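You operate a simulated robot arm through the tools that you are given. There is no shell and no other tool. Be economical: measure what you need, move in short steps, check, and stop when the job is done.

You run a simulated robot arm. Do the job below in one go: nothing can be reset, and whatever is moved stays where it is left.

TASK
Set the sheet gauge with the gauge block that the job plate names.
Fine: its tongue down in the slot, turn the brass knob till the display shows TOUCH, block back in its holder, then one stroke for ONE. Set down upright: what you pick out.

The check looks at the end state, three seconds after you hand in, the way a careful person would. Anything else that was tipped, shoved, dropped, spilled or broken makes it a failure. Flat cloth is picked up by pressing the open fingertips on it (5 to 10 N) and closing them slowly along it; thin cloth reads only 2 to 8 mm in the jaws.

THE ROBOT
A 7-joint arm with a two-finger parallel gripper on a trunk, on a base that drives. Base frame: it is fixed to the floor where the robot stands at the start and does not move with it; the origin is under the middle of the robot, x ahead of it, y to its left, z up. Units: m, degrees, N and s.
With the tool pointing down near the work surface it reaches from about 0.36 to 0.78 m from the robot's upright axis, wherever it stands. Its first joint turns from -166.0 to 166.0 degrees. Places, roughly: blast dial [-0.7, -0.3, 1]; brass setting knob [-0.7, -0.7, 1]; long chute [-0.9, -0.3, 1]; slot of the sheet gauge [-0.9, -0.7, 1]; test lever [-0.7, -0.5, 1]; vacuum valve [-0.7, -0.4, 1]. Payload 3.91 kg.
The tool frame sits at the grasp point between the pads (the TCP): z along the fingers, y along the line on which they close. The tips reach 0.03 m beyond it. The gripper opens to 0.11 m. The fingers are 0.02 m wide and 0.01 m thick; the gripper's body (0.048 by 0.112 m) begins 0.055 m behind the TCP.
Orientation is told as [roll, pitch, yaw] about the base's x, y, z axes, in that order, counted from this pose: with the fingers straight down and closing along the base's y, the tool's x points along the base's -x, its y along +y and its z along -z.

THE INTERFACE
- The arm moves only by the tool servo_tool. Its argument "motion" is a list of rows, each an object of numbers (a shift or turn left out is 0, a gripper value left out holds the last): "dx", "dy", "dz": the shift along the base's x, y, z in cm; "wx", "wy", "wz": the turn, a rotation vector about the base's x, y, z in degrees; "hand": the finger opening in cm, from 0 to 11. In form: [{"dx": .., "dy": .., "dz": .., "wx": .., "wy": .., "wz": .., "hand": ..}, ...]. A call has 1 to 20 rows; each row is the pose to reach, as a shift and turn from the pose commanded when the call began. A row lasts 0.2 s, in which the tool goes at most 0.05 m and 8.6 degrees; a call with a longer step from one row to the next is refused whole, and so is a gripper value outside its range. Where a pose cannot be reached the arm comes as near as it can. A force on the tool above 40 N (or 10 N above the force at the start of the call, whichever is more), or a blocked arm, ends the call early, and 0.2 s more pass. The fingers move at their own pace (about 0.153 m/s each) and stop on an object; they squeeze with about 41 N. The grip force told is the motor's: it shows also when the fingers shut on nothing. Time passes only in rows, and 0.2 s behind the last, so rows that repeat a pose let the fingers close. It gives the time, the measured TCP pose, the force on the tool (base axes), the opening and the grip force at its end, in the units of the frame above (readings bear some noise), with the torque about the TCP (base axes, N m) and any sound that the robot's microphone picked up.
- Cameras (640 x 400 px; columns grow to the right, rows downward): "scene" is now at [-0.0724, 0.0634, 1.5141]; the picture's right is [-1.00, -0.08, 0.00], its down [-0.05, 0.55, -0.83] and it looks along [0.07, -0.83, -0.56] (base axes); focal length 214 px, centre (320, 200). "wrist" rides on the gripper at [0.077, 0.007, -0.114] in the tool frame; the picture's right is [-0.09, 1.00, 0.00], its down [-0.80, -0.07, -0.59] and it looks along [-0.59, -0.05, 0.80] (tool axes); focal length 270 px, centre (320, 200). There is no depth. A picture from a camera that has moved, and an enlarged one, comes with that camera's place and axes in the base frame and with its lens.
- get_image(camera): a new picture of that camera. It takes no simulated time.
- raise_lower(by): slides the trunk up (or, below 0, down) by that many m; the arm and the scene camera ride with it, the base frame stays. It gives what a move gives, with no picture.
- roll_base(legs): drives the robot by 1 to 6 legs, each [ahead, turn to the left] in m and degrees, along the robot's own axes; the way and the turn of a leg run together, so that a leg with both is an arc; at most 1.5 m and 180 degrees a leg. The arm and the cameras ride along, it lands a little off, and it stops where it bumps. It gives what a move gives.
- head_to(pan, tilt): turns the head with the scene camera to pan (to the left, within 155 degrees either way) and tilt (down, from -29 to 69), counted from straight ahead of the robot. It gives what a move gives.
- inspect(camera, box): a new picture of the part [left, top, right, bottom] of that camera's present view, enlarged. It takes no simulated time.
- finish_job(): hands the job in; it is judged then, once.

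Work in short steps. Places have to be worked out from the pictures, the camera data and where the tool is seen: move nearer, look again, correct. Check each grasp and each placing, and mend what went wrong. You have 120 turns and 82 pictures in all, those below and enlarged ones among them. Open the gripper and draw the arm clear of the work before you hand the job in, unless the task says otherwise; then end with one line.

The tools are called after "Call:" by a JSON object that holds its "op" and its "data". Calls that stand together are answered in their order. servo_tool: Moves the arm, as the interface text tells. Its arguments: {"type":"object","properties":{"motion":{"type":"array","items":{"type":"object","properties":{"dx":{"type":"number"},"dy":{"type":"number"},"dz":{"type":"number"},"wx":{"type":"number"},"wy":{"type":"number"},"wz":{"type":"number"},"hand":{"type":"number"}}}}},"required":["motion"]} The other tools are called the same way: raise_lower (by) slides the trunk up or down; roll_base (legs) drives the base; head_to (pan, tilt) turns the head that bears the scene camera; get_image (camera) takes a picture; inspect (camera, box) takes an enlarged picture of a part of a camera's view; finish_job () hands the job in.

At the start:

```text
t: 0.0
ee_pos: [0.0636, -0.3873, 1.3817]
tcp_rot: [0.0, 0.1, -0.1]
force: [-0.3, 0.1, 1.1]
wrist_torque: [-0.06, 0.0, -0.02]
opening: 0.11
grasp_force: 0.1
trunk travel left (down, up): [-0.48, 0.13]
robot x, y, heading: [0.0, 0.0027, -0.1]
head pan, tilt: [-85.3, 33.7]
```

scene: 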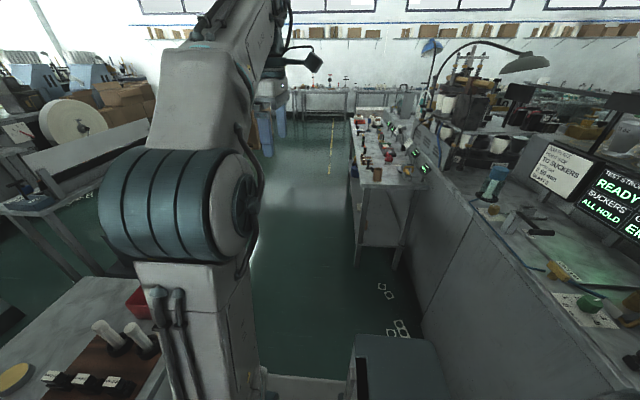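
wrist: 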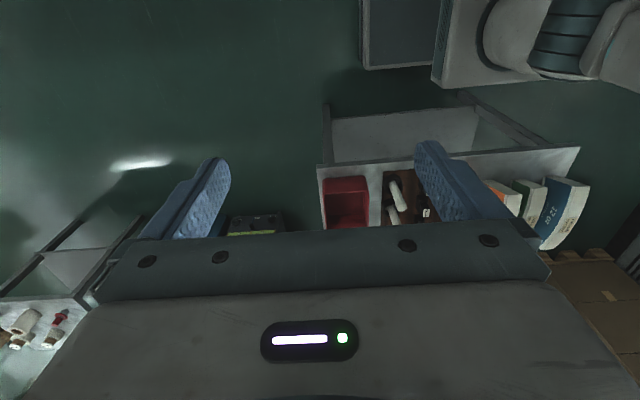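

The bench with the gauge lies behind me at -x; the small table to the right front holds holders. I turn the head to look at both.

Call:
{"op": "head_to", "data": {"pan": -140, "tilt": 35}}

Call:
{"op": "get_image", "data": {"camera": "scene"}}

Call:
{"op": "head_to", "data": {"pan": -30, "tilt": 40}}

Call:
{"op": "get_image", "data": {"camera": "scene"}}

```text
t: 1.2
ee_pos: [0.0648, -0.3875, 1.382]
tcp_rot: [0.0, 0.2, -0.1]
force: [0.3, -0.4, -0.8]
wrist_torque: [0.02, -0.01, 0.01]
opening: 0.1099
grasp_force: 0.0
trunk travel left (down, up): [-0.48, 0.13]
robot x, y, heading: [0.0012, 0.0031, 0.1]
head pan, tilt: [-140.0, 35.0]
```

```text
79 pictures are left
camera scene: at [-0.1471, 0.0951, 1.5121], right [-0.64, 0.77, 0.0], down [0.44, 0.37, -0.82], along [-0.63, -0.53, -0.57], focal length 214 px, centre (320, 200)
```

scene: 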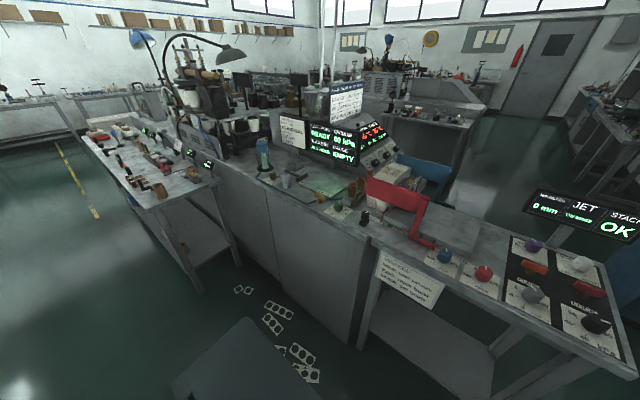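

```text
t: 3.1
ee_pos: [0.0646, -0.3882, 1.3815]
tcp_rot: [-0.1, 0.0, -0.1]
force: [0.3, -0.1, 0.0]
wrist_torque: [0.02, -0.02, -0.01]
opening: 0.11
grasp_force: 0.1
trunk travel left (down, up): [-0.48, 0.13]
robot x, y, heading: [0.0003, -0.0025, 0.0]
head pan, tilt: [-30.0, 40.0]
```

```text
78 pictures are left
camera scene: at [-0.006, 0.1093, 1.5046], right [-0.5, -0.87, 0.0], down [-0.56, 0.32, -0.77], along [0.66, -0.38, -0.64], focal length 214 px, centre (320, 200)
```

scene: 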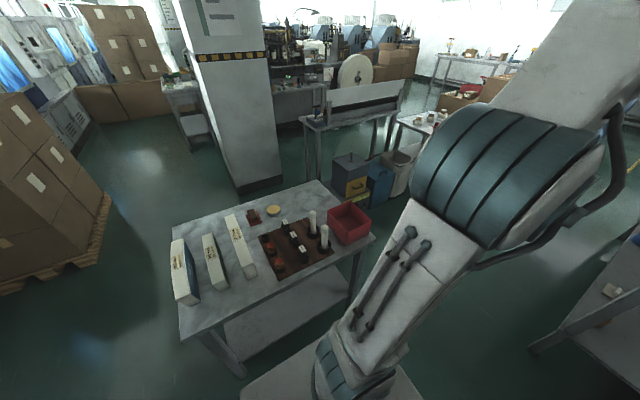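

The table ahead has a holder board, card boxes and a red bin. I enlarge it, and the test station.

Call:
{"op": "inspect", "data": {"camera": "scene", "box": [160, 180, 380, 320]}}

Call:
{"op": "head_to", "data": {"pan": -145, "tilt": 35}}

Call:
{"op": "inspect", "data": {"camera": "scene", "box": [240, 70, 400, 220]}}

Call:
{"op": "inspect", "data": {"camera": "scene", "box": [320, 150, 620, 350]}}

```text
2.86 times, centred on (270, 250) of scene
camera zoom: at [-0.006, 0.1093, 1.5046], right [-0.5, -0.87, 0.0], down [-0.56, 0.32, -0.77], along [0.66, -0.38, -0.64], focal length 613 px, centre (463, 57)
```

zoom: 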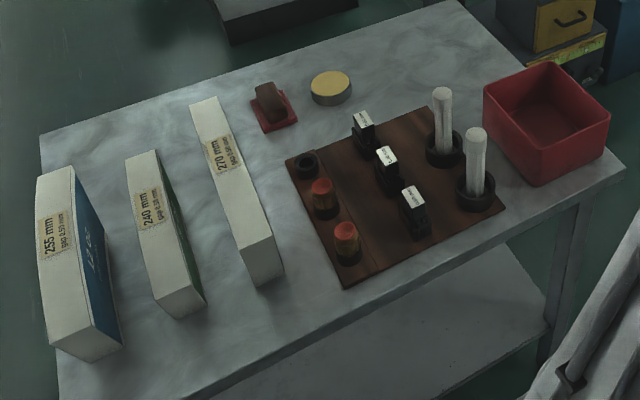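

```text
t: 5.1
ee_pos: [0.0636, -0.3881, 1.3812]
tcp_rot: [0.1, 0.0, 0.0]
force: [0.1, 0.6, 0.6]
wrist_torque: [-0.03, 0.0, -0.01]
opening: 0.1099
grasp_force: 0.1
trunk travel left (down, up): [-0.48, 0.13]
robot x, y, heading: [0.0013, 0.0002, 0.0]
head pan, tilt: [-145.0, 35.0]
```

```text
2.67 times, centred on (320, 145) of scene
camera zoom: at [-0.1518, 0.1013, 1.5121], right [-0.57, 0.82, 0.0], down [0.47, 0.33, -0.82], along [-0.67, -0.47, -0.57], focal length 572 px, centre (320, 347)
```

zoom: 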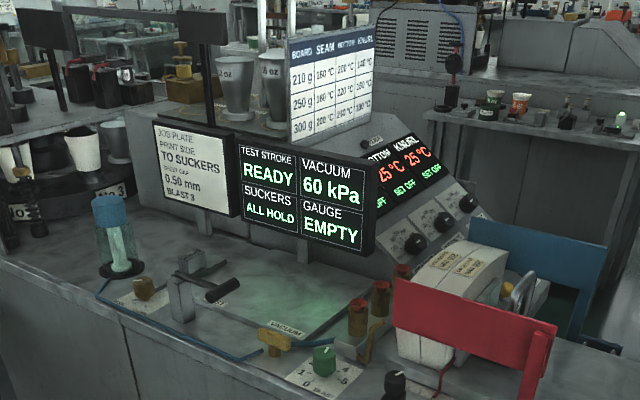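

```text
2.00 times, centred on (470, 250) of scene
camera zoom: at [-0.1518, 0.1013, 1.5121], right [-0.57, 0.82, 0.0], down [0.47, 0.33, -0.82], along [-0.67, -0.47, -0.57], focal length 429 px, centre (20, 100)
```

zoom: 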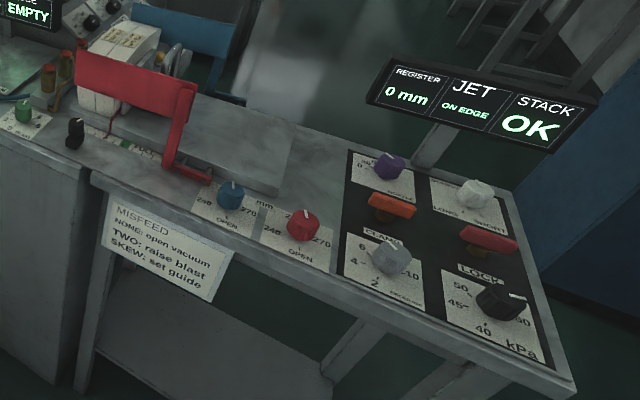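

I read the job plate and the gauge area closely.

Call:
{"op": "inspect", "data": {"camera": "scene", "box": [274, 98, 340, 140]}}

Call:
{"op": "inspect", "data": {"camera": "scene", "box": [250, 135, 350, 200]}}

```text
9.52 times, centred on (307, 119) of scene
camera zoom: at [-0.1518, 0.1013, 1.5121], right [-0.57, 0.82, 0.0], down [0.47, 0.33, -0.82], along [-0.67, -0.47, -0.57], focal length 2043 px, centre (444, 971)
```

zoom: 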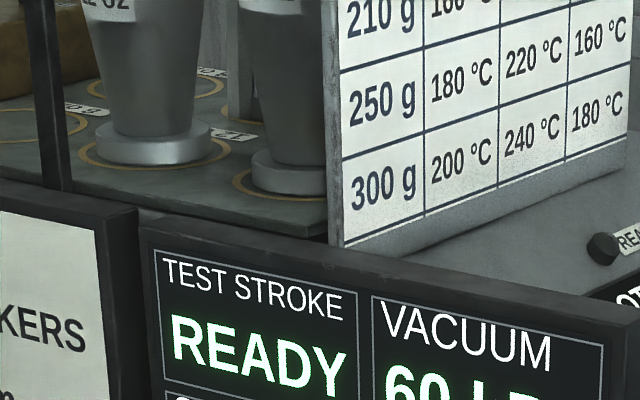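

```text
6.15 times, centred on (300, 168) of scene
camera zoom: at [-0.1518, 0.1013, 1.5121], right [-0.57, 0.82, 0.0], down [0.47, 0.33, -0.82], along [-0.67, -0.47, -0.57], focal length 1320 px, centre (443, 400)
```

zoom: 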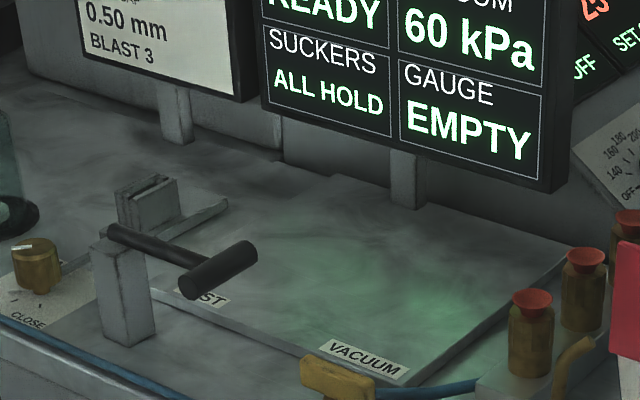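

Reading the job plate itself.

Call:
{"op": "inspect", "data": {"camera": "scene", "box": [252, 110, 294, 155]}}

```text
8.89 times, centred on (273, 132) of scene
camera zoom: at [-0.1518, 0.1013, 1.5121], right [-0.57, 0.82, 0.0], down [0.47, 0.33, -0.82], along [-0.67, -0.47, -0.57], focal length 1906 px, centre (738, 800)
```

zoom: 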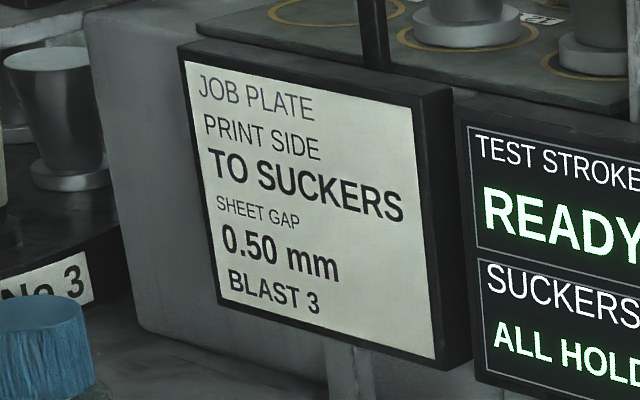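

The job plate names 0.50 mm. Now the block labels on the table ahead.

Call:
{"op": "head_to", "data": {"pan": -10, "tilt": 55}}

Call:
{"op": "get_image", "data": {"camera": "scene"}}

```text
t: 7.2
ee_pos: [0.0625, -0.3875, 1.3817]
tcp_rot: [0.0, 0.0, 0.0]
force: [0.1, -0.5, 0.2]
wrist_torque: [0.0, 0.01, 0.02]
opening: 0.1097
grasp_force: 0.1
trunk travel left (down, up): [-0.48, 0.13]
robot x, y, heading: [-0.0022, 0.0001, -0.1]
head pan, tilt: [-10.0, 55.0]
```

```text
71 pictures are left
camera scene: at [-0.0086, 0.1393, 1.4839], right [-0.17, -0.98, 0.0], down [-0.81, 0.14, -0.57], along [0.56, -0.1, -0.82], focal length 214 px, centre (320, 200)
```

scene: 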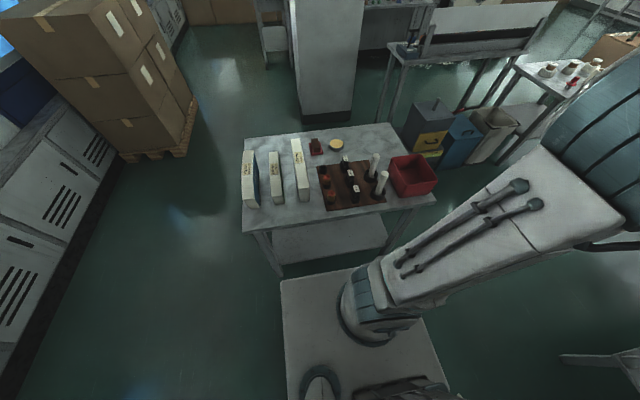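

Call:
{"op": "inspect", "data": {"camera": "scene", "box": [334, 150, 370, 206]}}

Call:
{"op": "inspect", "data": {"camera": "scene", "box": [300, 130, 450, 220]}}

```text
7.14 times, centred on (352, 178) of scene
camera zoom: at [-0.0086, 0.1393, 1.4839], right [-0.17, -0.98, 0.0], down [-0.81, 0.14, -0.57], along [0.56, -0.1, -0.82], focal length 1532 px, centre (91, 357)
```

zoom: 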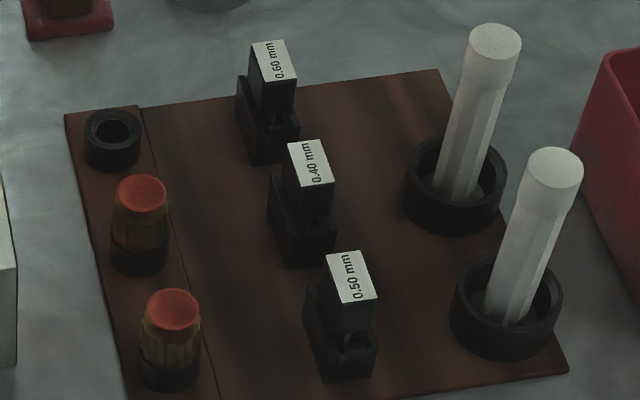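

```text
4.27 times, centred on (375, 175) of scene
camera zoom: at [-0.0086, 0.1393, 1.4839], right [-0.17, -0.98, 0.0], down [-0.81, 0.14, -0.57], along [0.56, -0.1, -0.82], focal length 915 px, centre (85, 307)
```

zoom: 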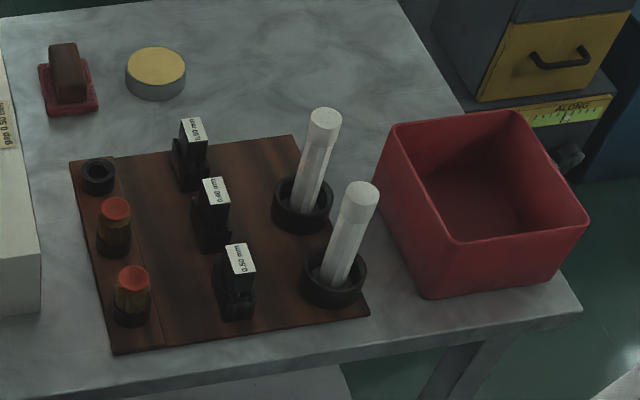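

The 0.50 mm block is the nearest, at about (0.46, -0.084), top at roughly z 0.84. I bring the open gripper above it, staying high.

Call:
{"op": "servo_tool", "data": {"motion": [{"dx": 3, "dy": 2.3, "dz": -1}, {"dx": 6, "dy": 4.6, "dz": -2}, {"dx": 9, "dy": 6.9, "dz": -4}, {"dx": 12, "dy": 9.2, "dz": -6}, {"dx": 15, "dy": 11.5, "dz": -8}, {"dx": 18, "dy": 13.8, "dz": -10}, {"dx": 21, "dy": 16.1, "dz": -12}, {"dx": 24, "dy": 18.4, "dz": -15}, {"dx": 27, "dy": 20.7, "dz": -18}, {"dx": 30, "dy": 23, "dz": -21}, {"dx": 33, "dy": 25.3, "dz": -24}, {"dx": 36, "dy": 27.6, "dz": -27}, {"dx": 39, "dy": 30.3, "dz": -30}, {"dx": 39.5, "dy": 30.3, "dz": -33}, {"dx": 39.5, "dy": 30.3, "dz": -33}]}}

Call:
{"op": "get_image", "data": {"camera": "wrist"}}

```text
refused: row 13 steps farther than a row can; nothing moved
```

```text
68 pictures are left
camera wrist: at [-0.013, -0.3814, 1.4966], right [0.09, 1.0, 0.0], down [0.8, -0.07, 0.59], along [0.59, -0.05, -0.8], focal length 270 px, centre (320, 200)
```

wrist: 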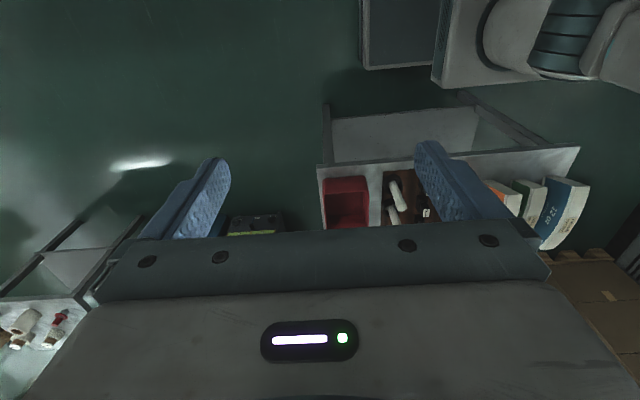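

One step was too long; same path with finer rows.

Call:
{"op": "servo_tool", "data": {"motion": [{"dx": 3, "dy": 2.3, "dz": -1}, {"dx": 6, "dy": 4.6, "dz": -2}, {"dx": 9, "dy": 6.9, "dz": -4}, {"dx": 12, "dy": 9.2, "dz": -6}, {"dx": 15, "dy": 11.5, "dz": -8}, {"dx": 18, "dy": 13.8, "dz": -10}, {"dx": 21, "dy": 16.1, "dz": -12}, {"dx": 24, "dy": 18.4, "dz": -14}, {"dx": 27, "dy": 20.7, "dz": -17}, {"dx": 30, "dy": 23, "dz": -20}, {"dx": 33, "dy": 25.3, "dz": -23}, {"dx": 36, "dy": 27.6, "dz": -26}, {"dx": 38.5, "dy": 29.5, "dz": -29}, {"dx": 39.5, "dy": 30.3, "dz": -33}, {"dx": 39.5, "dy": 30.3, "dz": -33}]}}

Call:
{"op": "get_image", "data": {"camera": "wrist"}}

```text
t: 10.4
ee_pos: [0.4581, -0.0845, 1.0508]
tcp_rot: [0.0, 0.0, -0.1]
force: [1.0, -0.4, -0.1]
wrist_torque: [0.01, -0.02, 0.01]
opening: 0.11
grasp_force: 0.1
trunk travel left (down, up): [-0.48, 0.13]
robot x, y, heading: [-0.003, 0.0025, 0.0]
head pan, tilt: [-10.0, 55.0]
```

```text
67 pictures are left
camera wrist: at [0.3815, -0.0783, 1.1663], right [0.09, 1.0, 0.0], down [0.8, -0.07, 0.59], along [0.59, -0.05, -0.8], focal length 270 px, centre (320, 200)
```

wrist: 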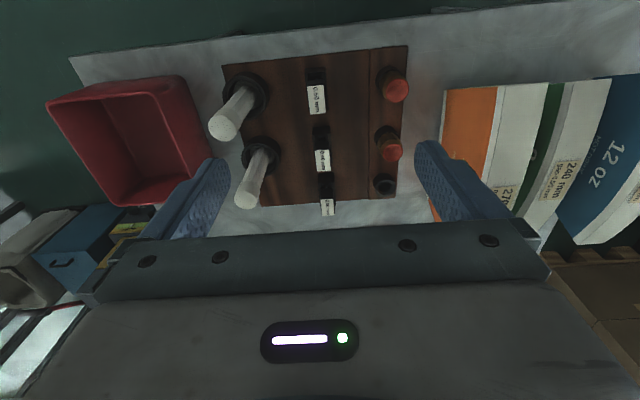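

The wrist picture's bottom is +x, so the 0.50 block is the top one. I look closer.

Call:
{"op": "inspect", "data": {"camera": "wrist", "box": [290, 55, 350, 120]}}

```text
6.15 times, centred on (320, 88) of wrist
camera zoom: at [0.3815, -0.0783, 1.1663], right [0.09, 1.0, 0.0], down [0.8, -0.07, 0.59], along [0.59, -0.05, -0.8], focal length 1663 px, centre (320, 892)
```

zoom: 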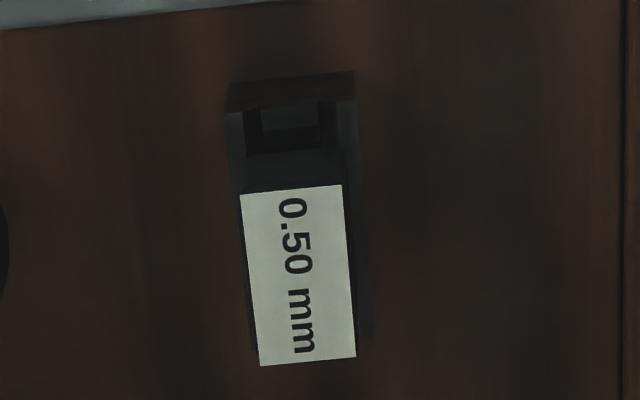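

Block head spans x 0.459–0.492, y centre -0.090, aligned with x; gripping across y (about 19 mm) suits. I centre and descend to z 0.93 (tips 0.90), then look for height.

Call:
{"op": "servo_tool", "data": {"motion": [{"dx": 1.7, "dy": -0.55, "dz": -3, "hand": 6}, {"dx": 1.7, "dy": -0.55, "dz": -6}, {"dx": 1.7, "dy": -0.55, "dz": -9}, {"dx": 1.7, "dy": -0.55, "dz": -12}, {"dx": 1.7, "dy": -0.55, "dz": -12}]}}

Call:
{"op": "get_image", "data": {"camera": "wrist"}}

Call:
{"op": "inspect", "data": {"camera": "scene", "box": [300, 130, 410, 210]}}

```text
t: 11.6
ee_pos: [0.4751, -0.0899, 0.9313]
tcp_rot: [0.0, 0.0, -0.2]
force: [-0.6, 0.6, -0.1]
wrist_torque: [0.01, -0.01, 0.0]
opening: 0.0601
grasp_force: 0.0
trunk travel left (down, up): [-0.48, 0.13]
robot x, y, heading: [-0.0016, 0.0011, -0.0]
head pan, tilt: [-10.0, 55.0]
```

```text
65 pictures are left
camera wrist: at [0.3984, -0.084, 1.0462], right [0.09, 1.0, 0.0], down [0.8, -0.07, 0.59], along [0.59, -0.05, -0.8], focal length 270 px, centre (320, 200)
```

wrist: 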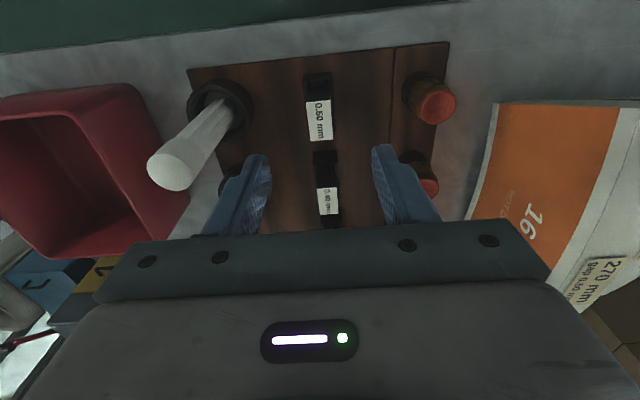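

```text
5.00 times, centred on (355, 170) of scene
camera zoom: at [-0.0084, 0.1394, 1.4839], right [-0.17, -0.98, 0.0], down [-0.81, 0.14, -0.57], along [0.56, -0.1, -0.82], focal length 1072 px, centre (145, 350)
```

zoom: 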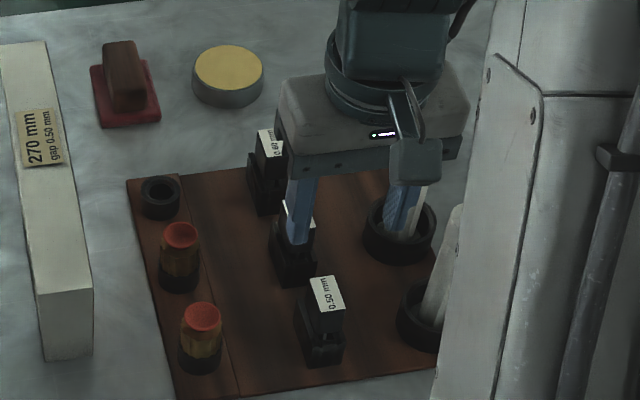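

I need a finer measure of the label for height by parallax.

Call:
{"op": "inspect", "data": {"camera": "wrist", "box": [280, 65, 360, 145]}}

```text
5.00 times, centred on (320, 105) of wrist
camera zoom: at [0.3984, -0.084, 1.0462], right [0.09, 1.0, 0.0], down [0.8, -0.07, 0.59], along [0.59, -0.05, -0.8], focal length 1351 px, centre (320, 675)
```

zoom: 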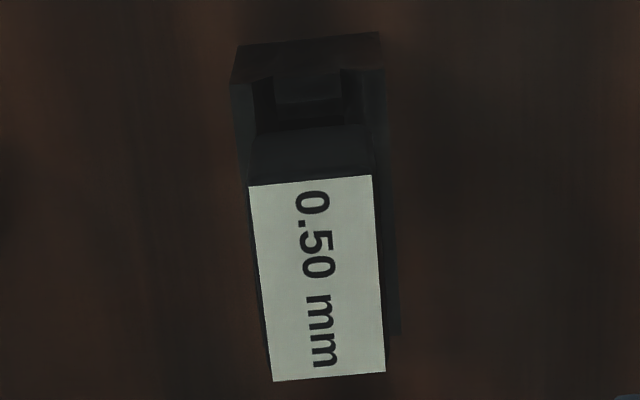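

Parallax puts the block top at z ≈ 0.82, centre (0.481, -0.091), 35 × 20 mm, and the holder top at about 0.797. I go down so the tips sit just above the holder, then close.

Call:
{"op": "servo_tool", "data": {"motion": [{"dx": 0.6, "dy": -0.15, "dz": -3, "hand": 5}, {"dx": 0.6, "dy": -0.15, "dz": -6}, {"dx": 0.6, "dy": -0.15, "dz": -8}, {"dx": 0.6, "dy": -0.15, "dz": -9.6}, {"dx": 0.6, "dy": -0.15, "dz": -9.6}]}}

Call:
{"op": "inspect", "data": {"camera": "wrist", "box": [220, 100, 420, 230]}}

Call:
{"op": "inspect", "data": {"camera": "scene", "box": [320, 150, 390, 210]}}

```text
t: 12.8
ee_pos: [0.4819, -0.0919, 0.8345]
tcp_rot: [0.0, 0.1, 0.0]
force: [0.3, 0.2, 0.4]
wrist_torque: [0.03, 0.04, -0.04]
opening: 0.0497
grasp_force: 0.1
trunk travel left (down, up): [-0.48, 0.13]
robot x, y, heading: [0.0003, 0.0009, 0.0]
head pan, tilt: [-10.0, 55.0]
```

```text
3.08 times, centred on (320, 165) of wrist
camera zoom: at [0.4055, -0.0856, 0.9503], right [0.09, 1.0, 0.0], down [0.8, -0.07, 0.59], along [0.59, -0.05, -0.8], focal length 832 px, centre (320, 308)
```

zoom: 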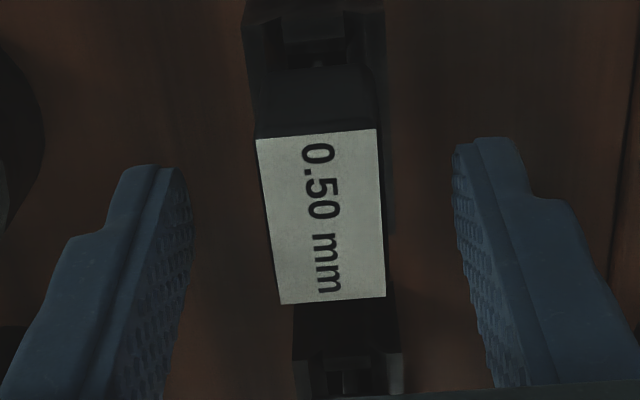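

```text
6.67 times, centred on (355, 180) of scene
camera zoom: at [-0.0084, 0.1394, 1.4839], right [-0.17, -0.98, 0.0], down [-0.81, 0.14, -0.57], along [0.56, -0.1, -0.82], focal length 1430 px, centre (87, 333)
```

zoom: 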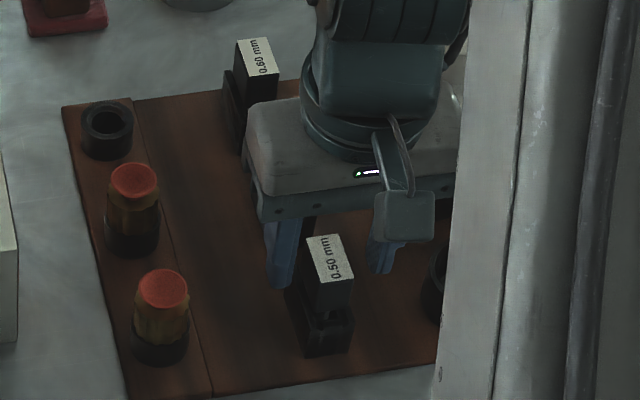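

Centred: block at (0.481, -0.092), top 0.82. I lower 3 mm more and close slowly.

Call:
{"op": "servo_tool", "data": {"motion": [{"dz": -0.3, "hand": 5}, {"dz": -0.3, "hand": 3.5}, {"dz": -0.3, "hand": 2.5}, {"dz": -0.3, "hand": 1.5}, {"dz": -0.3, "hand": 1}, {"dz": -0.3, "hand": 1}]}}

Call:
{"op": "inspect", "data": {"camera": "wrist", "box": [220, 100, 420, 230]}}

```text
t: 14.2
ee_pos: [0.4822, -0.0916, 0.8336]
tcp_rot: [0.1, 0.0, -0.2]
force: [0.5, 0.2, 0.7]
wrist_torque: [0.03, 0.04, 0.0]
opening: 0.0206
grasp_force: 40.7
trunk travel left (down, up): [-0.48, 0.13]
robot x, y, heading: [0.002, 0.0048, 0.1]
head pan, tilt: [-10.0, 55.0]
```

```text
3.08 times, centred on (320, 165) of wrist
camera zoom: at [0.4054, -0.0853, 0.9477], right [0.09, 1.0, 0.0], down [0.8, -0.07, 0.59], along [0.59, -0.05, -0.8], focal length 832 px, centre (320, 308)
```

zoom: 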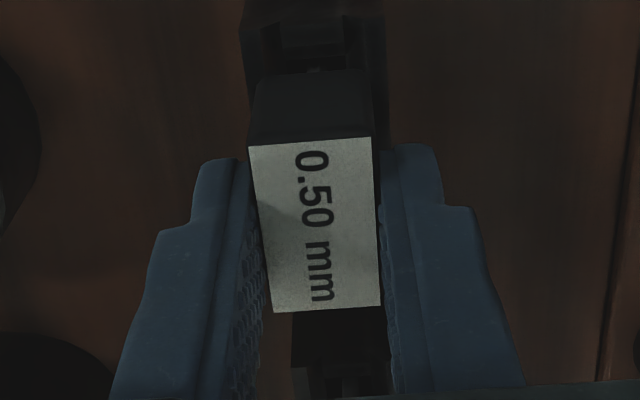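

Held at 20.6 mm opening. Lift straight up 12 cm and check.

Call:
{"op": "servo_tool", "data": {"motion": [{"dz": 1}, {"dz": 2}, {"dz": 3}, {"dz": 5}, {"dz": 8}, {"dz": 12}, {"dz": 12}]}}

Call:
{"op": "inspect", "data": {"camera": "scene", "box": [300, 120, 410, 210]}}

Call:
{"op": "get_image", "data": {"camera": "wrist"}}

```text
t: 15.8
ee_pos: [0.4801, -0.092, 0.9528]
tcp_rot: [0.1, 0.0, -0.1]
force: [-0.5, -0.1, -0.3]
wrist_torque: [0.0, 0.0, 0.01]
opening: 0.0211
grasp_force: 41.0
trunk travel left (down, up): [-0.48, 0.13]
robot x, y, heading: [-0.0004, 0.0032, -0.4]
head pan, tilt: [-10.0, 55.0]
```

```text
4.44 times, centred on (355, 165) of scene
camera zoom: at [-0.0087, 0.1395, 1.4839], right [-0.17, -0.98, 0.0], down [-0.81, 0.14, -0.57], along [0.56, -0.1, -0.82], focal length 953 px, centre (164, 356)
```

zoom: 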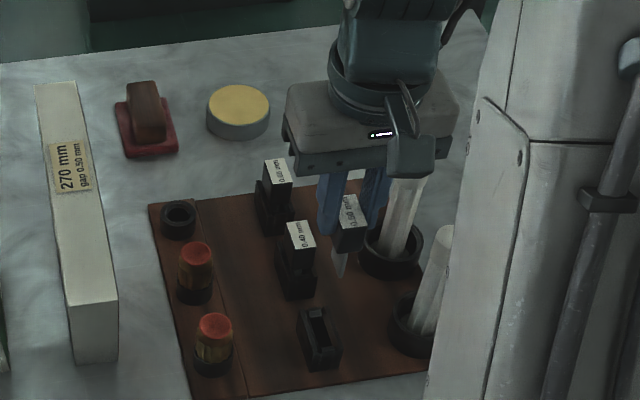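

```text
58 pictures are left
camera wrist: at [0.4043, -0.085, 1.0676], right [0.09, 1.0, 0.0], down [0.8, -0.07, 0.59], along [0.59, -0.05, -0.8], focal length 270 px, centre (320, 200)
```

wrist: 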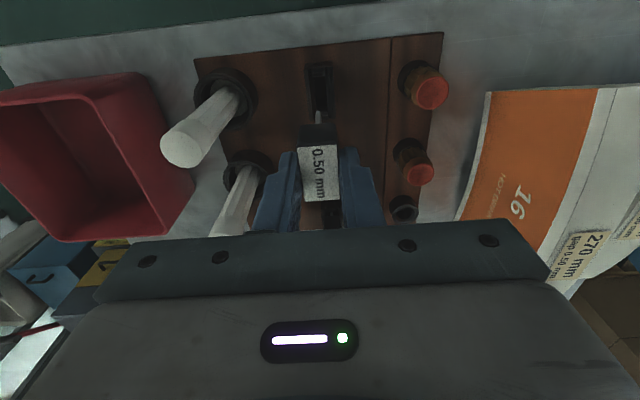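

The block is lifted clean and its holder stayed. Before driving I look down at the floor toward the gauge for my base and obstacles.

Call:
{"op": "head_to", "data": {"pan": -150, "tilt": 65}}

Call:
{"op": "get_image", "data": {"camera": "scene"}}

Call:
{"op": "head_to", "data": {"pan": -90, "tilt": 65}}

Call:
{"op": "get_image", "data": {"camera": "scene"}}

```text
t: 18.1
ee_pos: [0.4819, -0.0922, 0.9527]
tcp_rot: [0.1, 0.1, -0.1]
force: [-0.3, 0.9, -0.2]
wrist_torque: [-0.05, -0.02, 0.01]
opening: 0.0209
grasp_force: 41.3
trunk travel left (down, up): [-0.48, 0.13]
robot x, y, heading: [-0.0011, 0.0034, -0.1]
head pan, tilt: [-150.0, 65.0]
```

```text
57 pictures are left
camera scene: at [-0.1321, 0.1216, 1.4723], right [-0.5, 0.87, 0.0], down [0.78, 0.45, -0.42], along [-0.37, -0.21, -0.91], focal length 214 px, centre (320, 200)
```

scene: 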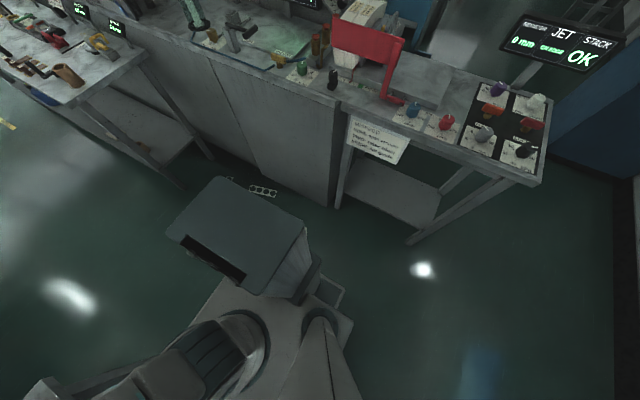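

```text
t: 19.4
ee_pos: [0.481, -0.092, 0.9523]
tcp_rot: [0.0, 0.1, 0.0]
force: [-0.6, 0.1, -0.2]
wrist_torque: [0.01, 0.03, 0.01]
opening: 0.0209
grasp_force: 40.8
trunk travel left (down, up): [-0.48, 0.13]
robot x, y, heading: [-0.0006, 0.0013, 0.1]
head pan, tilt: [-90.0, 65.0]
```

```text
56 pictures are left
camera scene: at [-0.0796, 0.0913, 1.4723], right [-1.0, 0.0, 0.0], down [0.0, 0.91, -0.42], along [0.0, -0.42, -0.91], focal length 214 px, centre (320, 200)
```

scene: 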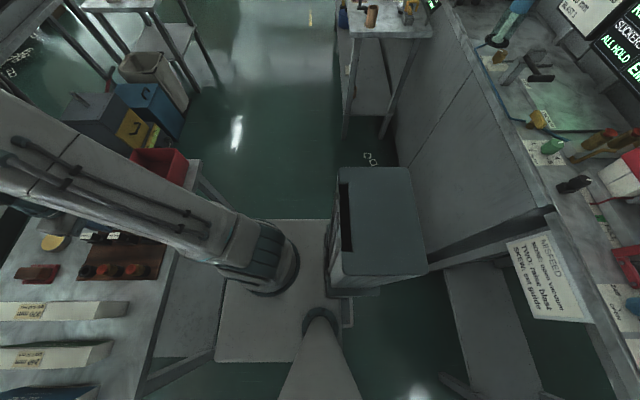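

The dark box is my own torso; the gauge bench front edge is at x ≈ -0.65 with its top near z 0.97. I raise the block high, then back up 0.2 m, turn right 90° and drive 0.6 m along the bench.

Call:
{"op": "servo_tool", "data": {"motion": [{"dz": 4}, {"dz": 8}, {"dz": 12}, {"dz": 16}, {"dz": 20}, {"dz": 24}, {"dz": 28}, {"dz": 32}, {"dz": 32}]}}

Call:
{"op": "roll_base", "data": {"legs": [[-0.2, 0], [0, -90]]}}

```text
t: 21.4
ee_pos: [0.4813, -0.0922, 1.2715]
tcp_rot: [-0.1, 0.0, 0.0]
force: [-0.1, -0.3, 0.1]
wrist_torque: [-0.01, 0.01, 0.01]
opening: 0.021
grasp_force: 40.7
trunk travel left (down, up): [-0.48, 0.13]
robot x, y, heading: [-0.0003, 0.0006, 0.1]
head pan, tilt: [-90.0, 65.0]
```

```text
t: 26.8
ee_pos: [-0.2873, -0.4811, 1.2728]
tcp_rot: [0.1, 0.0, -89.1]
force: [0.1, -0.2, 0.0]
wrist_torque: [0.05, -0.02, -0.02]
opening: 0.0209
grasp_force: 41.5
trunk travel left (down, up): [-0.48, 0.13]
robot x, y, heading: [-0.2038, 0.002, -89.0]
head pan, tilt: [-90.0, 65.0]
```

Turned cleanly. Now drive ahead 0.6 m and look at the gauge.

Call:
{"op": "roll_base", "data": {"legs": [[0.6, 0]]}}

Call:
{"op": "head_to", "data": {"pan": -85, "tilt": 35}}

Call:
{"op": "get_image", "data": {"camera": "scene"}}

```text
t: 30.1
ee_pos: [-0.2744, -1.082, 1.2735]
tcp_rot: [0.1, 0.0, -89.0]
force: [0.3, 0.2, -0.3]
wrist_torque: [-0.01, 0.01, -0.03]
opening: 0.0209
grasp_force: 41.0
trunk travel left (down, up): [-0.48, 0.13]
robot x, y, heading: [-0.1924, -0.5967, -88.7]
head pan, tilt: [-90.0, 65.0]
```

```text
t: 31.1
ee_pos: [-0.2741, -1.0812, 1.2729]
tcp_rot: [0.1, 0.1, -89.0]
force: [-0.1, 0.3, 0.0]
wrist_torque: [-0.01, 0.0, -0.03]
opening: 0.0212
grasp_force: 40.5
trunk travel left (down, up): [-0.48, 0.13]
robot x, y, heading: [-0.1893, -0.5996, -88.7]
head pan, tilt: [-85.0, 35.0]
```

```text
55 pictures are left
camera scene: at [-0.1322, -0.5278, 1.512], right [-0.11, 0.99, 0.0], down [0.57, 0.06, -0.82], along [-0.81, -0.09, -0.57], focal length 214 px, centre (320, 200)
```

scene: 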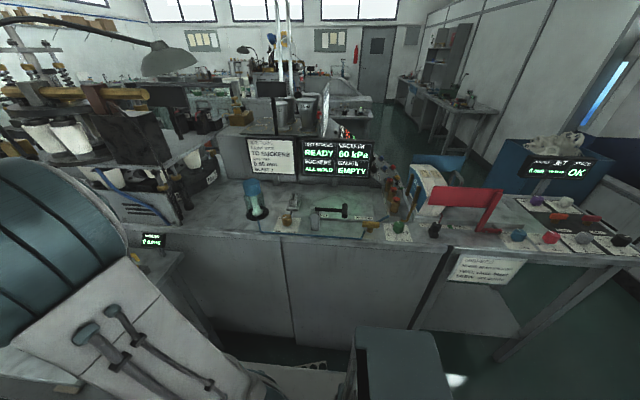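

Call:
{"op": "inspect", "data": {"camera": "scene", "box": [230, 170, 350, 245]}}

Call:
{"op": "inspect", "data": {"camera": "scene", "box": [330, 180, 450, 255]}}

```text
5.33 times, centred on (290, 208) of scene
camera zoom: at [-0.1322, -0.5278, 1.512], right [-0.11, 0.99, 0.0], down [0.57, 0.06, -0.82], along [-0.81, -0.09, -0.57], focal length 1144 px, centre (480, 160)
```

zoom: 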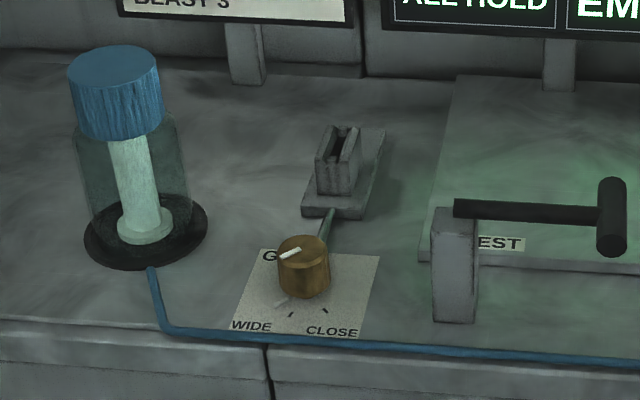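

```text
5.33 times, centred on (390, 218) of scene
camera zoom: at [-0.1322, -0.5278, 1.512], right [-0.11, 0.99, 0.0], down [0.57, 0.06, -0.82], along [-0.81, -0.09, -0.57], focal length 1144 px, centre (-53, 107)
```

zoom: 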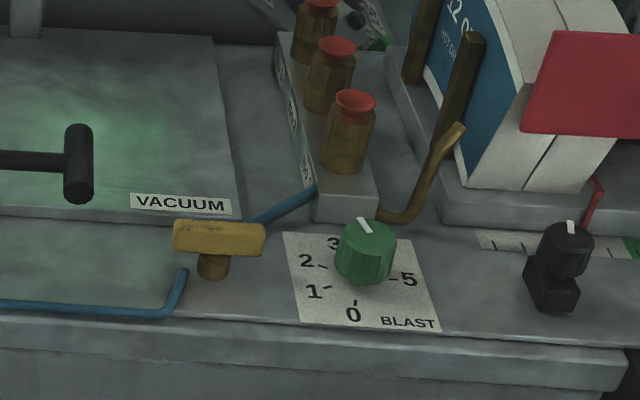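

The gauge slot (≈(-0.86,-0.72)) runs along x; I'm well placed. I swing the arm around my axis to the bench at height, turning the tool to yaw 180.

Call:
{"op": "servo_tool", "data": {"motion": [{"dx": -4.06, "dy": 0.89, "wz": -6.5}, {"dx": -8.03, "dy": 2.12, "wz": -13}, {"dx": -11.88, "dy": 3.68, "wz": -19.5}, {"dx": -15.59, "dy": 5.56, "wz": -26}, {"dx": -19.12, "dy": 7.74, "wz": -32.5}, {"dx": -22.45, "dy": 10.22, "wz": -39}, {"dx": -25.57, "dy": 12.98, "wz": -45.5}, {"dx": -28.43, "dy": 15.98, "wz": -52}, {"dx": -31.04, "dy": 19.22, "wz": -58.5}, {"dx": -33.35, "dy": 22.67, "wz": -65}, {"dx": -35.37, "dy": 26.3, "wz": -71.5}, {"dx": -37.08, "dy": 30.09, "wz": -78}, {"dx": -38.46, "dy": 34.01, "wz": -84.5}, {"dx": -39.5, "dy": 38.04, "wz": -91}, {"dx": -39.5, "dy": 38.04, "wz": -91}]}}

Call:
{"op": "get_image", "data": {"camera": "wrist"}}

Call:
{"op": "get_image", "data": {"camera": "scene"}}

```text
t: 34.3
ee_pos: [-0.6686, -0.7006, 1.2734]
tcp_rot: [0.0, 0.1, -179.9]
force: [-0.2, 0.3, -0.4]
wrist_torque: [0.0, -0.01, 0.05]
opening: 0.0208
grasp_force: 40.9
trunk travel left (down, up): [-0.48, 0.13]
robot x, y, heading: [-0.1891, -0.596, -89.1]
head pan, tilt: [-85.0, 35.0]
```

```text
52 pictures are left
camera wrist: at [-0.5914, -0.7076, 1.3889], right [-0.09, -1.0, 0.0], down [-0.8, 0.07, 0.59], along [-0.59, 0.05, -0.8], focal length 270 px, centre (320, 200)
```

wrist: 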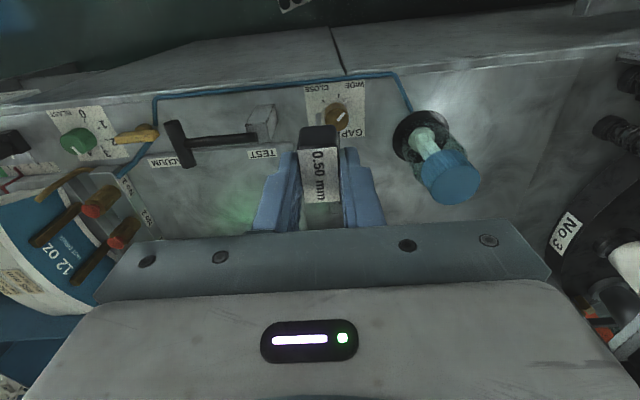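

```text
51 pictures are left
camera scene: at [-0.1325, -0.5277, 1.5121], right [-0.11, 0.99, 0.0], down [0.57, 0.06, -0.82], along [-0.81, -0.09, -0.57], focal length 214 px, centre (320, 200)
```

scene: 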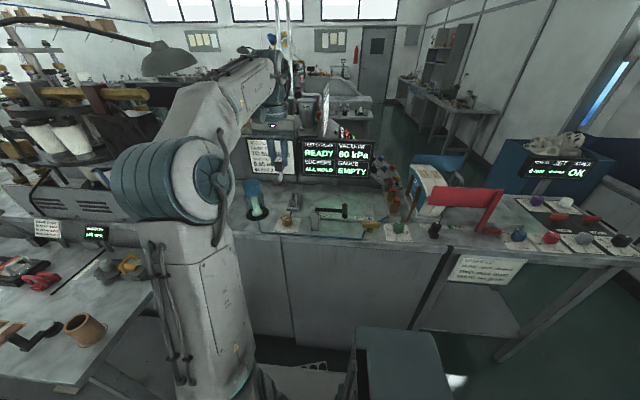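

All clear. I move above the estimated slot (-0.86, -0.72) at this height and look down with the wrist camera.

Call:
{"op": "servo_tool", "data": {"motion": [{"dx": -4, "dy": -0.4}, {"dx": -8, "dy": -0.8}, {"dx": -12, "dy": -1.2}, {"dx": -16, "dy": -1.6}, {"dx": -19, "dy": -2}, {"dx": -19, "dy": -2}]}}

Call:
{"op": "get_image", "data": {"camera": "wrist"}}

Call:
{"op": "inspect", "data": {"camera": "wrist", "box": [240, 40, 400, 140]}}

```text
t: 35.7
ee_pos: [-0.7786, -0.7141, 1.2511]
tcp_rot: [-0.1, 0.0, -180.1]
force: [0.3, 0.6, -0.7]
wrist_torque: [-0.05, 0.02, 0.01]
opening: 0.0206
grasp_force: 41.2
out of reach, approached as far as the arm can: row 3, 4, 5, 6
trunk travel left (down, up): [-0.48, 0.13]
robot x, y, heading: [-0.1898, -0.6024, -89.0]
head pan, tilt: [-85.0, 35.0]
```

```text
50 pictures are left
camera wrist: at [-0.7009, -0.7227, 1.3661], right [-0.09, -1.0, 0.0], down [-0.8, 0.07, 0.59], along [-0.59, 0.05, -0.8], focal length 270 px, centre (320, 200)
```

wrist: 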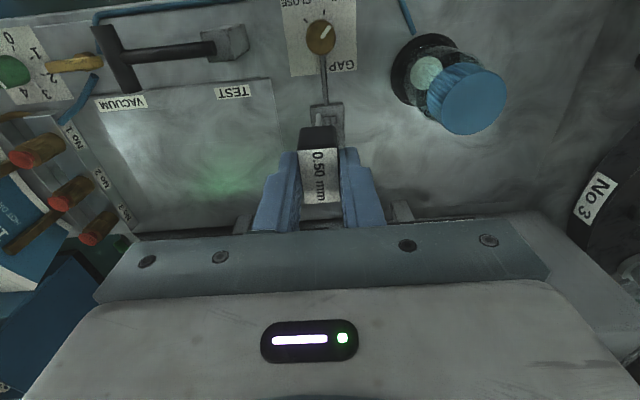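

```text
4.00 times, centred on (320, 90) of wrist
camera zoom: at [-0.7009, -0.7227, 1.3661], right [-0.09, -1.0, 0.0], down [-0.8, 0.07, 0.59], along [-0.59, 0.05, -0.8], focal length 1081 px, centre (320, 640)
```

zoom: 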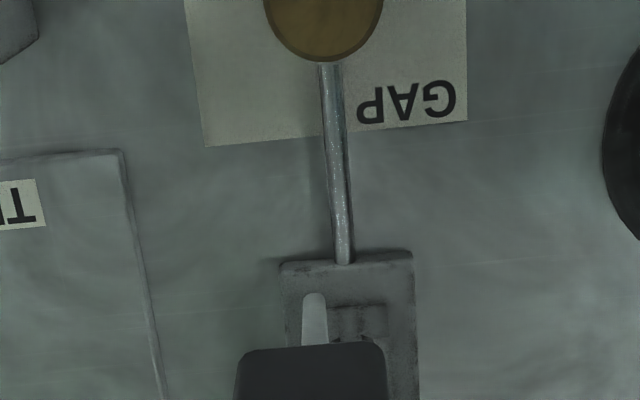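

Out of reach at this height; raising the trunk 0.13 m gives the arm more reach at bench height.

Call:
{"op": "raise_lower", "data": {"by": 0.13}}

Call:
{"op": "servo_tool", "data": {"motion": [{"dx": -1, "dy": -0.6, "dz": -4}, {"dx": -3, "dy": -0.8, "dz": -7}, {"dx": -5, "dy": -0.8, "dz": -10}, {"dx": -7, "dy": -0.8, "dz": -14}, {"dx": -8, "dy": -0.8, "dz": -18}, {"dx": -8, "dy": -0.8, "dz": -18}]}}

Call:
{"op": "get_image", "data": {"camera": "wrist"}}

```text
t: 37.3
ee_pos: [-0.779, -0.7159, 1.382]
tcp_rot: [0.0, 0.0, -180.0]
force: [0.4, 1.2, -0.4]
wrist_torque: [-0.01, 0.02, -0.02]
opening: 0.0207
grasp_force: 40.7
trunk travel left (down, up): [-0.61, 0.0]
robot x, y, heading: [-0.1882, -0.5978, -88.7]
head pan, tilt: [-85.0, 35.0]
```

```text
t: 38.7
ee_pos: [-0.8574, -0.7239, 1.201]
tcp_rot: [0.0, 0.0, -180.0]
force: [-0.2, 0.4, -0.4]
wrist_torque: [0.01, 0.0, 0.01]
opening: 0.0207
grasp_force: 41.5
trunk travel left (down, up): [-0.61, 0.0]
robot x, y, heading: [-0.1918, -0.5968, -89.1]
head pan, tilt: [-85.0, 35.0]
```

```text
48 pictures are left
camera wrist: at [-0.7805, -0.731, 1.3168], right [-0.09, -1.0, 0.0], down [-0.8, 0.07, 0.59], along [-0.59, 0.05, -0.8], focal length 270 px, centre (320, 200)
```

wrist: 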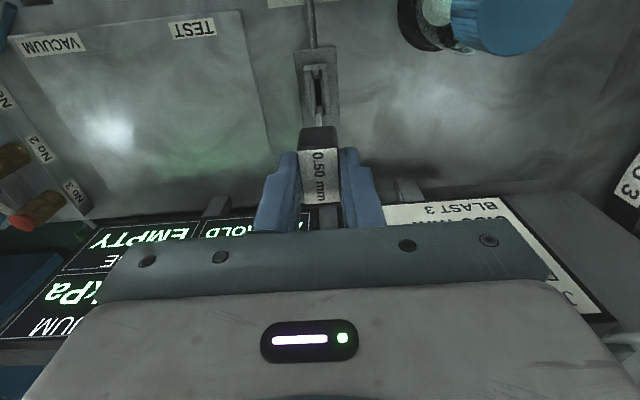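

Slot and tongue are now both visible; I enlarge for measurement.

Call:
{"op": "inspect", "data": {"camera": "wrist", "box": [270, 40, 370, 140]}}

Call:
{"op": "inspect", "data": {"camera": "scene", "box": [230, 160, 330, 240]}}

```text
4.00 times, centred on (320, 90) of wrist
camera zoom: at [-0.7805, -0.731, 1.3168], right [-0.09, -1.0, 0.0], down [-0.8, 0.07, 0.59], along [-0.59, 0.05, -0.8], focal length 1081 px, centre (320, 640)
```

zoom: 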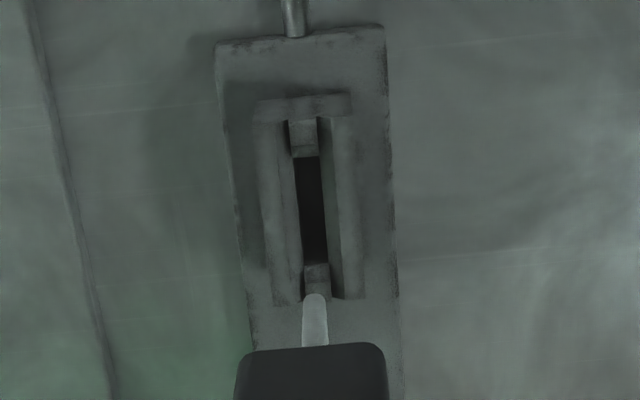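

```text
5.00 times, centred on (280, 200) of scene
camera zoom: at [-0.1324, -0.5277, 1.6421], right [-0.11, 0.99, 0.0], down [0.57, 0.06, -0.82], along [-0.81, -0.09, -0.57], focal length 1072 px, centre (520, 200)
```

zoom: 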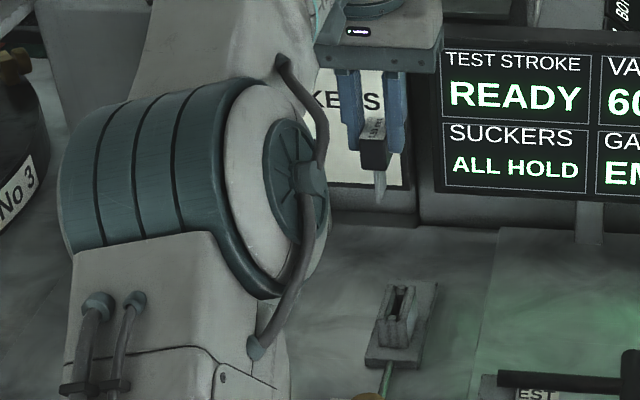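

Slot centre ≈ (-0.862, -0.722), post top ≈ 1.0, aligned with x; the tongue is ≈3 mm to -y of it. I shift and lower until the tongue tip is about 2–3 cm above the post, then recheck.

Call:
{"op": "servo_tool", "data": {"motion": [{"dx": -0.45, "dy": 0.25, "dz": -3}, {"dx": -0.45, "dy": 0.25, "dz": -6}, {"dx": -0.45, "dy": 0.25, "dz": -9.5}, {"dx": -0.45, "dy": 0.25, "dz": -9.5}]}}

Call:
{"op": "inspect", "data": {"camera": "wrist", "box": [270, 60, 370, 160]}}

Call:
{"op": "inspect", "data": {"camera": "scene", "box": [260, 190, 330, 240]}}

```text
t: 39.7
ee_pos: [-0.8627, -0.7219, 1.1061]
tcp_rot: [-0.1, 0.0, -180.0]
force: [-0.3, -0.7, -1.1]
wrist_torque: [-0.02, 0.03, -0.04]
opening: 0.0207
grasp_force: 40.9
trunk travel left (down, up): [-0.61, 0.0]
robot x, y, heading: [-0.1884, -0.6, -88.6]
head pan, tilt: [-85.0, 35.0]
```

```text
4.00 times, centred on (320, 110) of wrist
camera zoom: at [-0.7844, -0.7291, 1.2215], right [-0.09, -1.0, 0.0], down [-0.8, 0.07, 0.59], along [-0.59, 0.05, -0.8], focal length 1081 px, centre (320, 560)
```

zoom: 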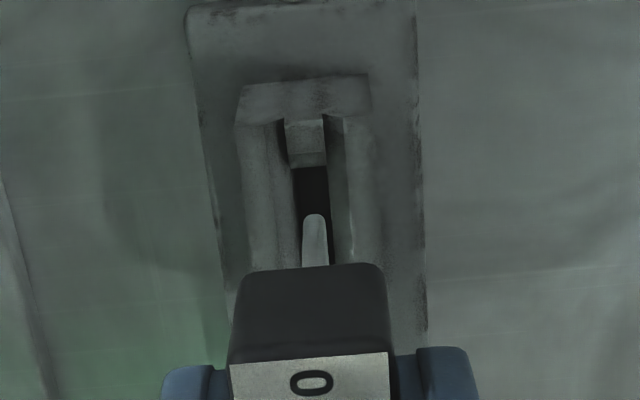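

```text
8.00 times, centred on (295, 215) of scene
camera zoom: at [-0.1324, -0.5277, 1.6421], right [-0.11, 0.99, 0.0], down [0.57, 0.06, -0.82], along [-0.81, -0.09, -0.57], focal length 1716 px, centre (520, 80)
```

zoom: 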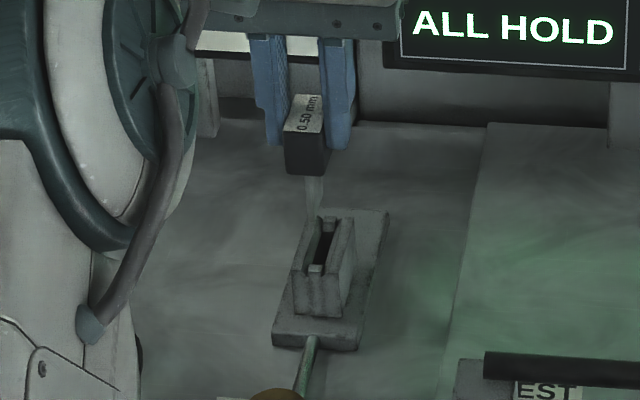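

Consistent in both views: shift +1 mm in y, then lower the tongue into the slot slowly.

Call:
{"op": "servo_tool", "data": {"motion": [{"dy": 0.1}, {"dy": 0.1, "dz": -1}, {"dy": 0.1, "dz": -2}, {"dy": 0.1, "dz": -2.7}, {"dy": 0.1, "dz": -3.4}, {"dy": 0.1, "dz": -4}, {"dy": 0.1, "dz": -4.5}]}}

Call:
{"op": "inspect", "data": {"camera": "wrist", "box": [270, 80, 370, 180]}}

Call:
{"op": "inspect", "data": {"camera": "scene", "box": [260, 190, 330, 240]}}

```text
t: 41.3
ee_pos: [-0.8631, -0.7209, 1.0617]
tcp_rot: [-0.1, 0.0, -180.0]
force: [-10.6, -0.4, 3.1]
wrist_torque: [-0.02, 0.66, -0.03]
opening: 0.0208
grasp_force: 40.7
trunk travel left (down, up): [-0.61, 0.0]
robot x, y, heading: [-0.1866, -0.5991, -88.7]
head pan, tilt: [-85.0, 35.0]
```

```text
4.00 times, centred on (320, 130) of wrist
camera zoom: at [-0.7856, -0.7274, 1.1764], right [-0.09, -1.0, 0.0], down [-0.8, 0.07, 0.6], along [-0.59, 0.05, -0.8], focal length 1081 px, centre (320, 480)
```

zoom: 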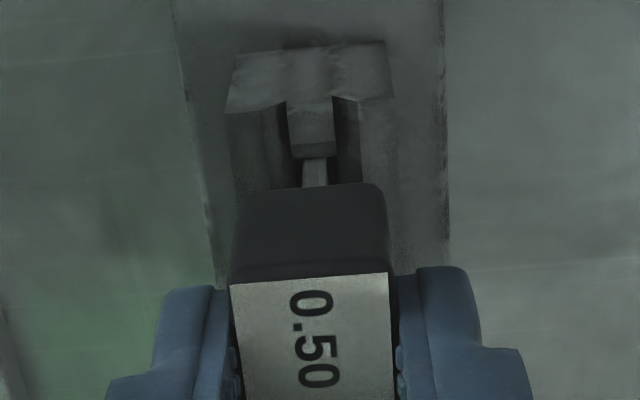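

```text
8.00 times, centred on (295, 215) of scene
camera zoom: at [-0.1339, -0.5277, 1.6422], right [-0.11, 0.99, 0.0], down [0.57, 0.06, -0.82], along [-0.81, -0.09, -0.57], focal length 1716 px, centre (520, 80)
```

zoom: 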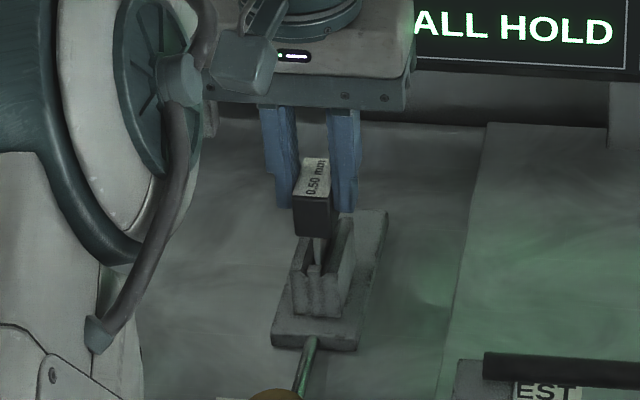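

Tongue is in the slot but bears on the front (+x) end with 10 N. I ease it 2 mm toward -x before going on down.

Call:
{"op": "servo_tool", "data": {"motion": [{"dx": -0.1}, {"dx": -0.2}, {"dx": -0.25}, {"dx": -0.25}]}}

```text
t: 42.3
ee_pos: [-0.8651, -0.7205, 1.061]
tcp_rot: [0.0, 0.0, -179.8]
force: [-0.6, 0.3, -0.1]
wrist_torque: [-0.02, 0.01, 0.0]
opening: 0.0207
grasp_force: 40.8
trunk travel left (down, up): [-0.61, 0.0]
robot x, y, heading: [-0.1869, -0.5979, -88.8]
head pan, tilt: [-85.0, 35.0]
```

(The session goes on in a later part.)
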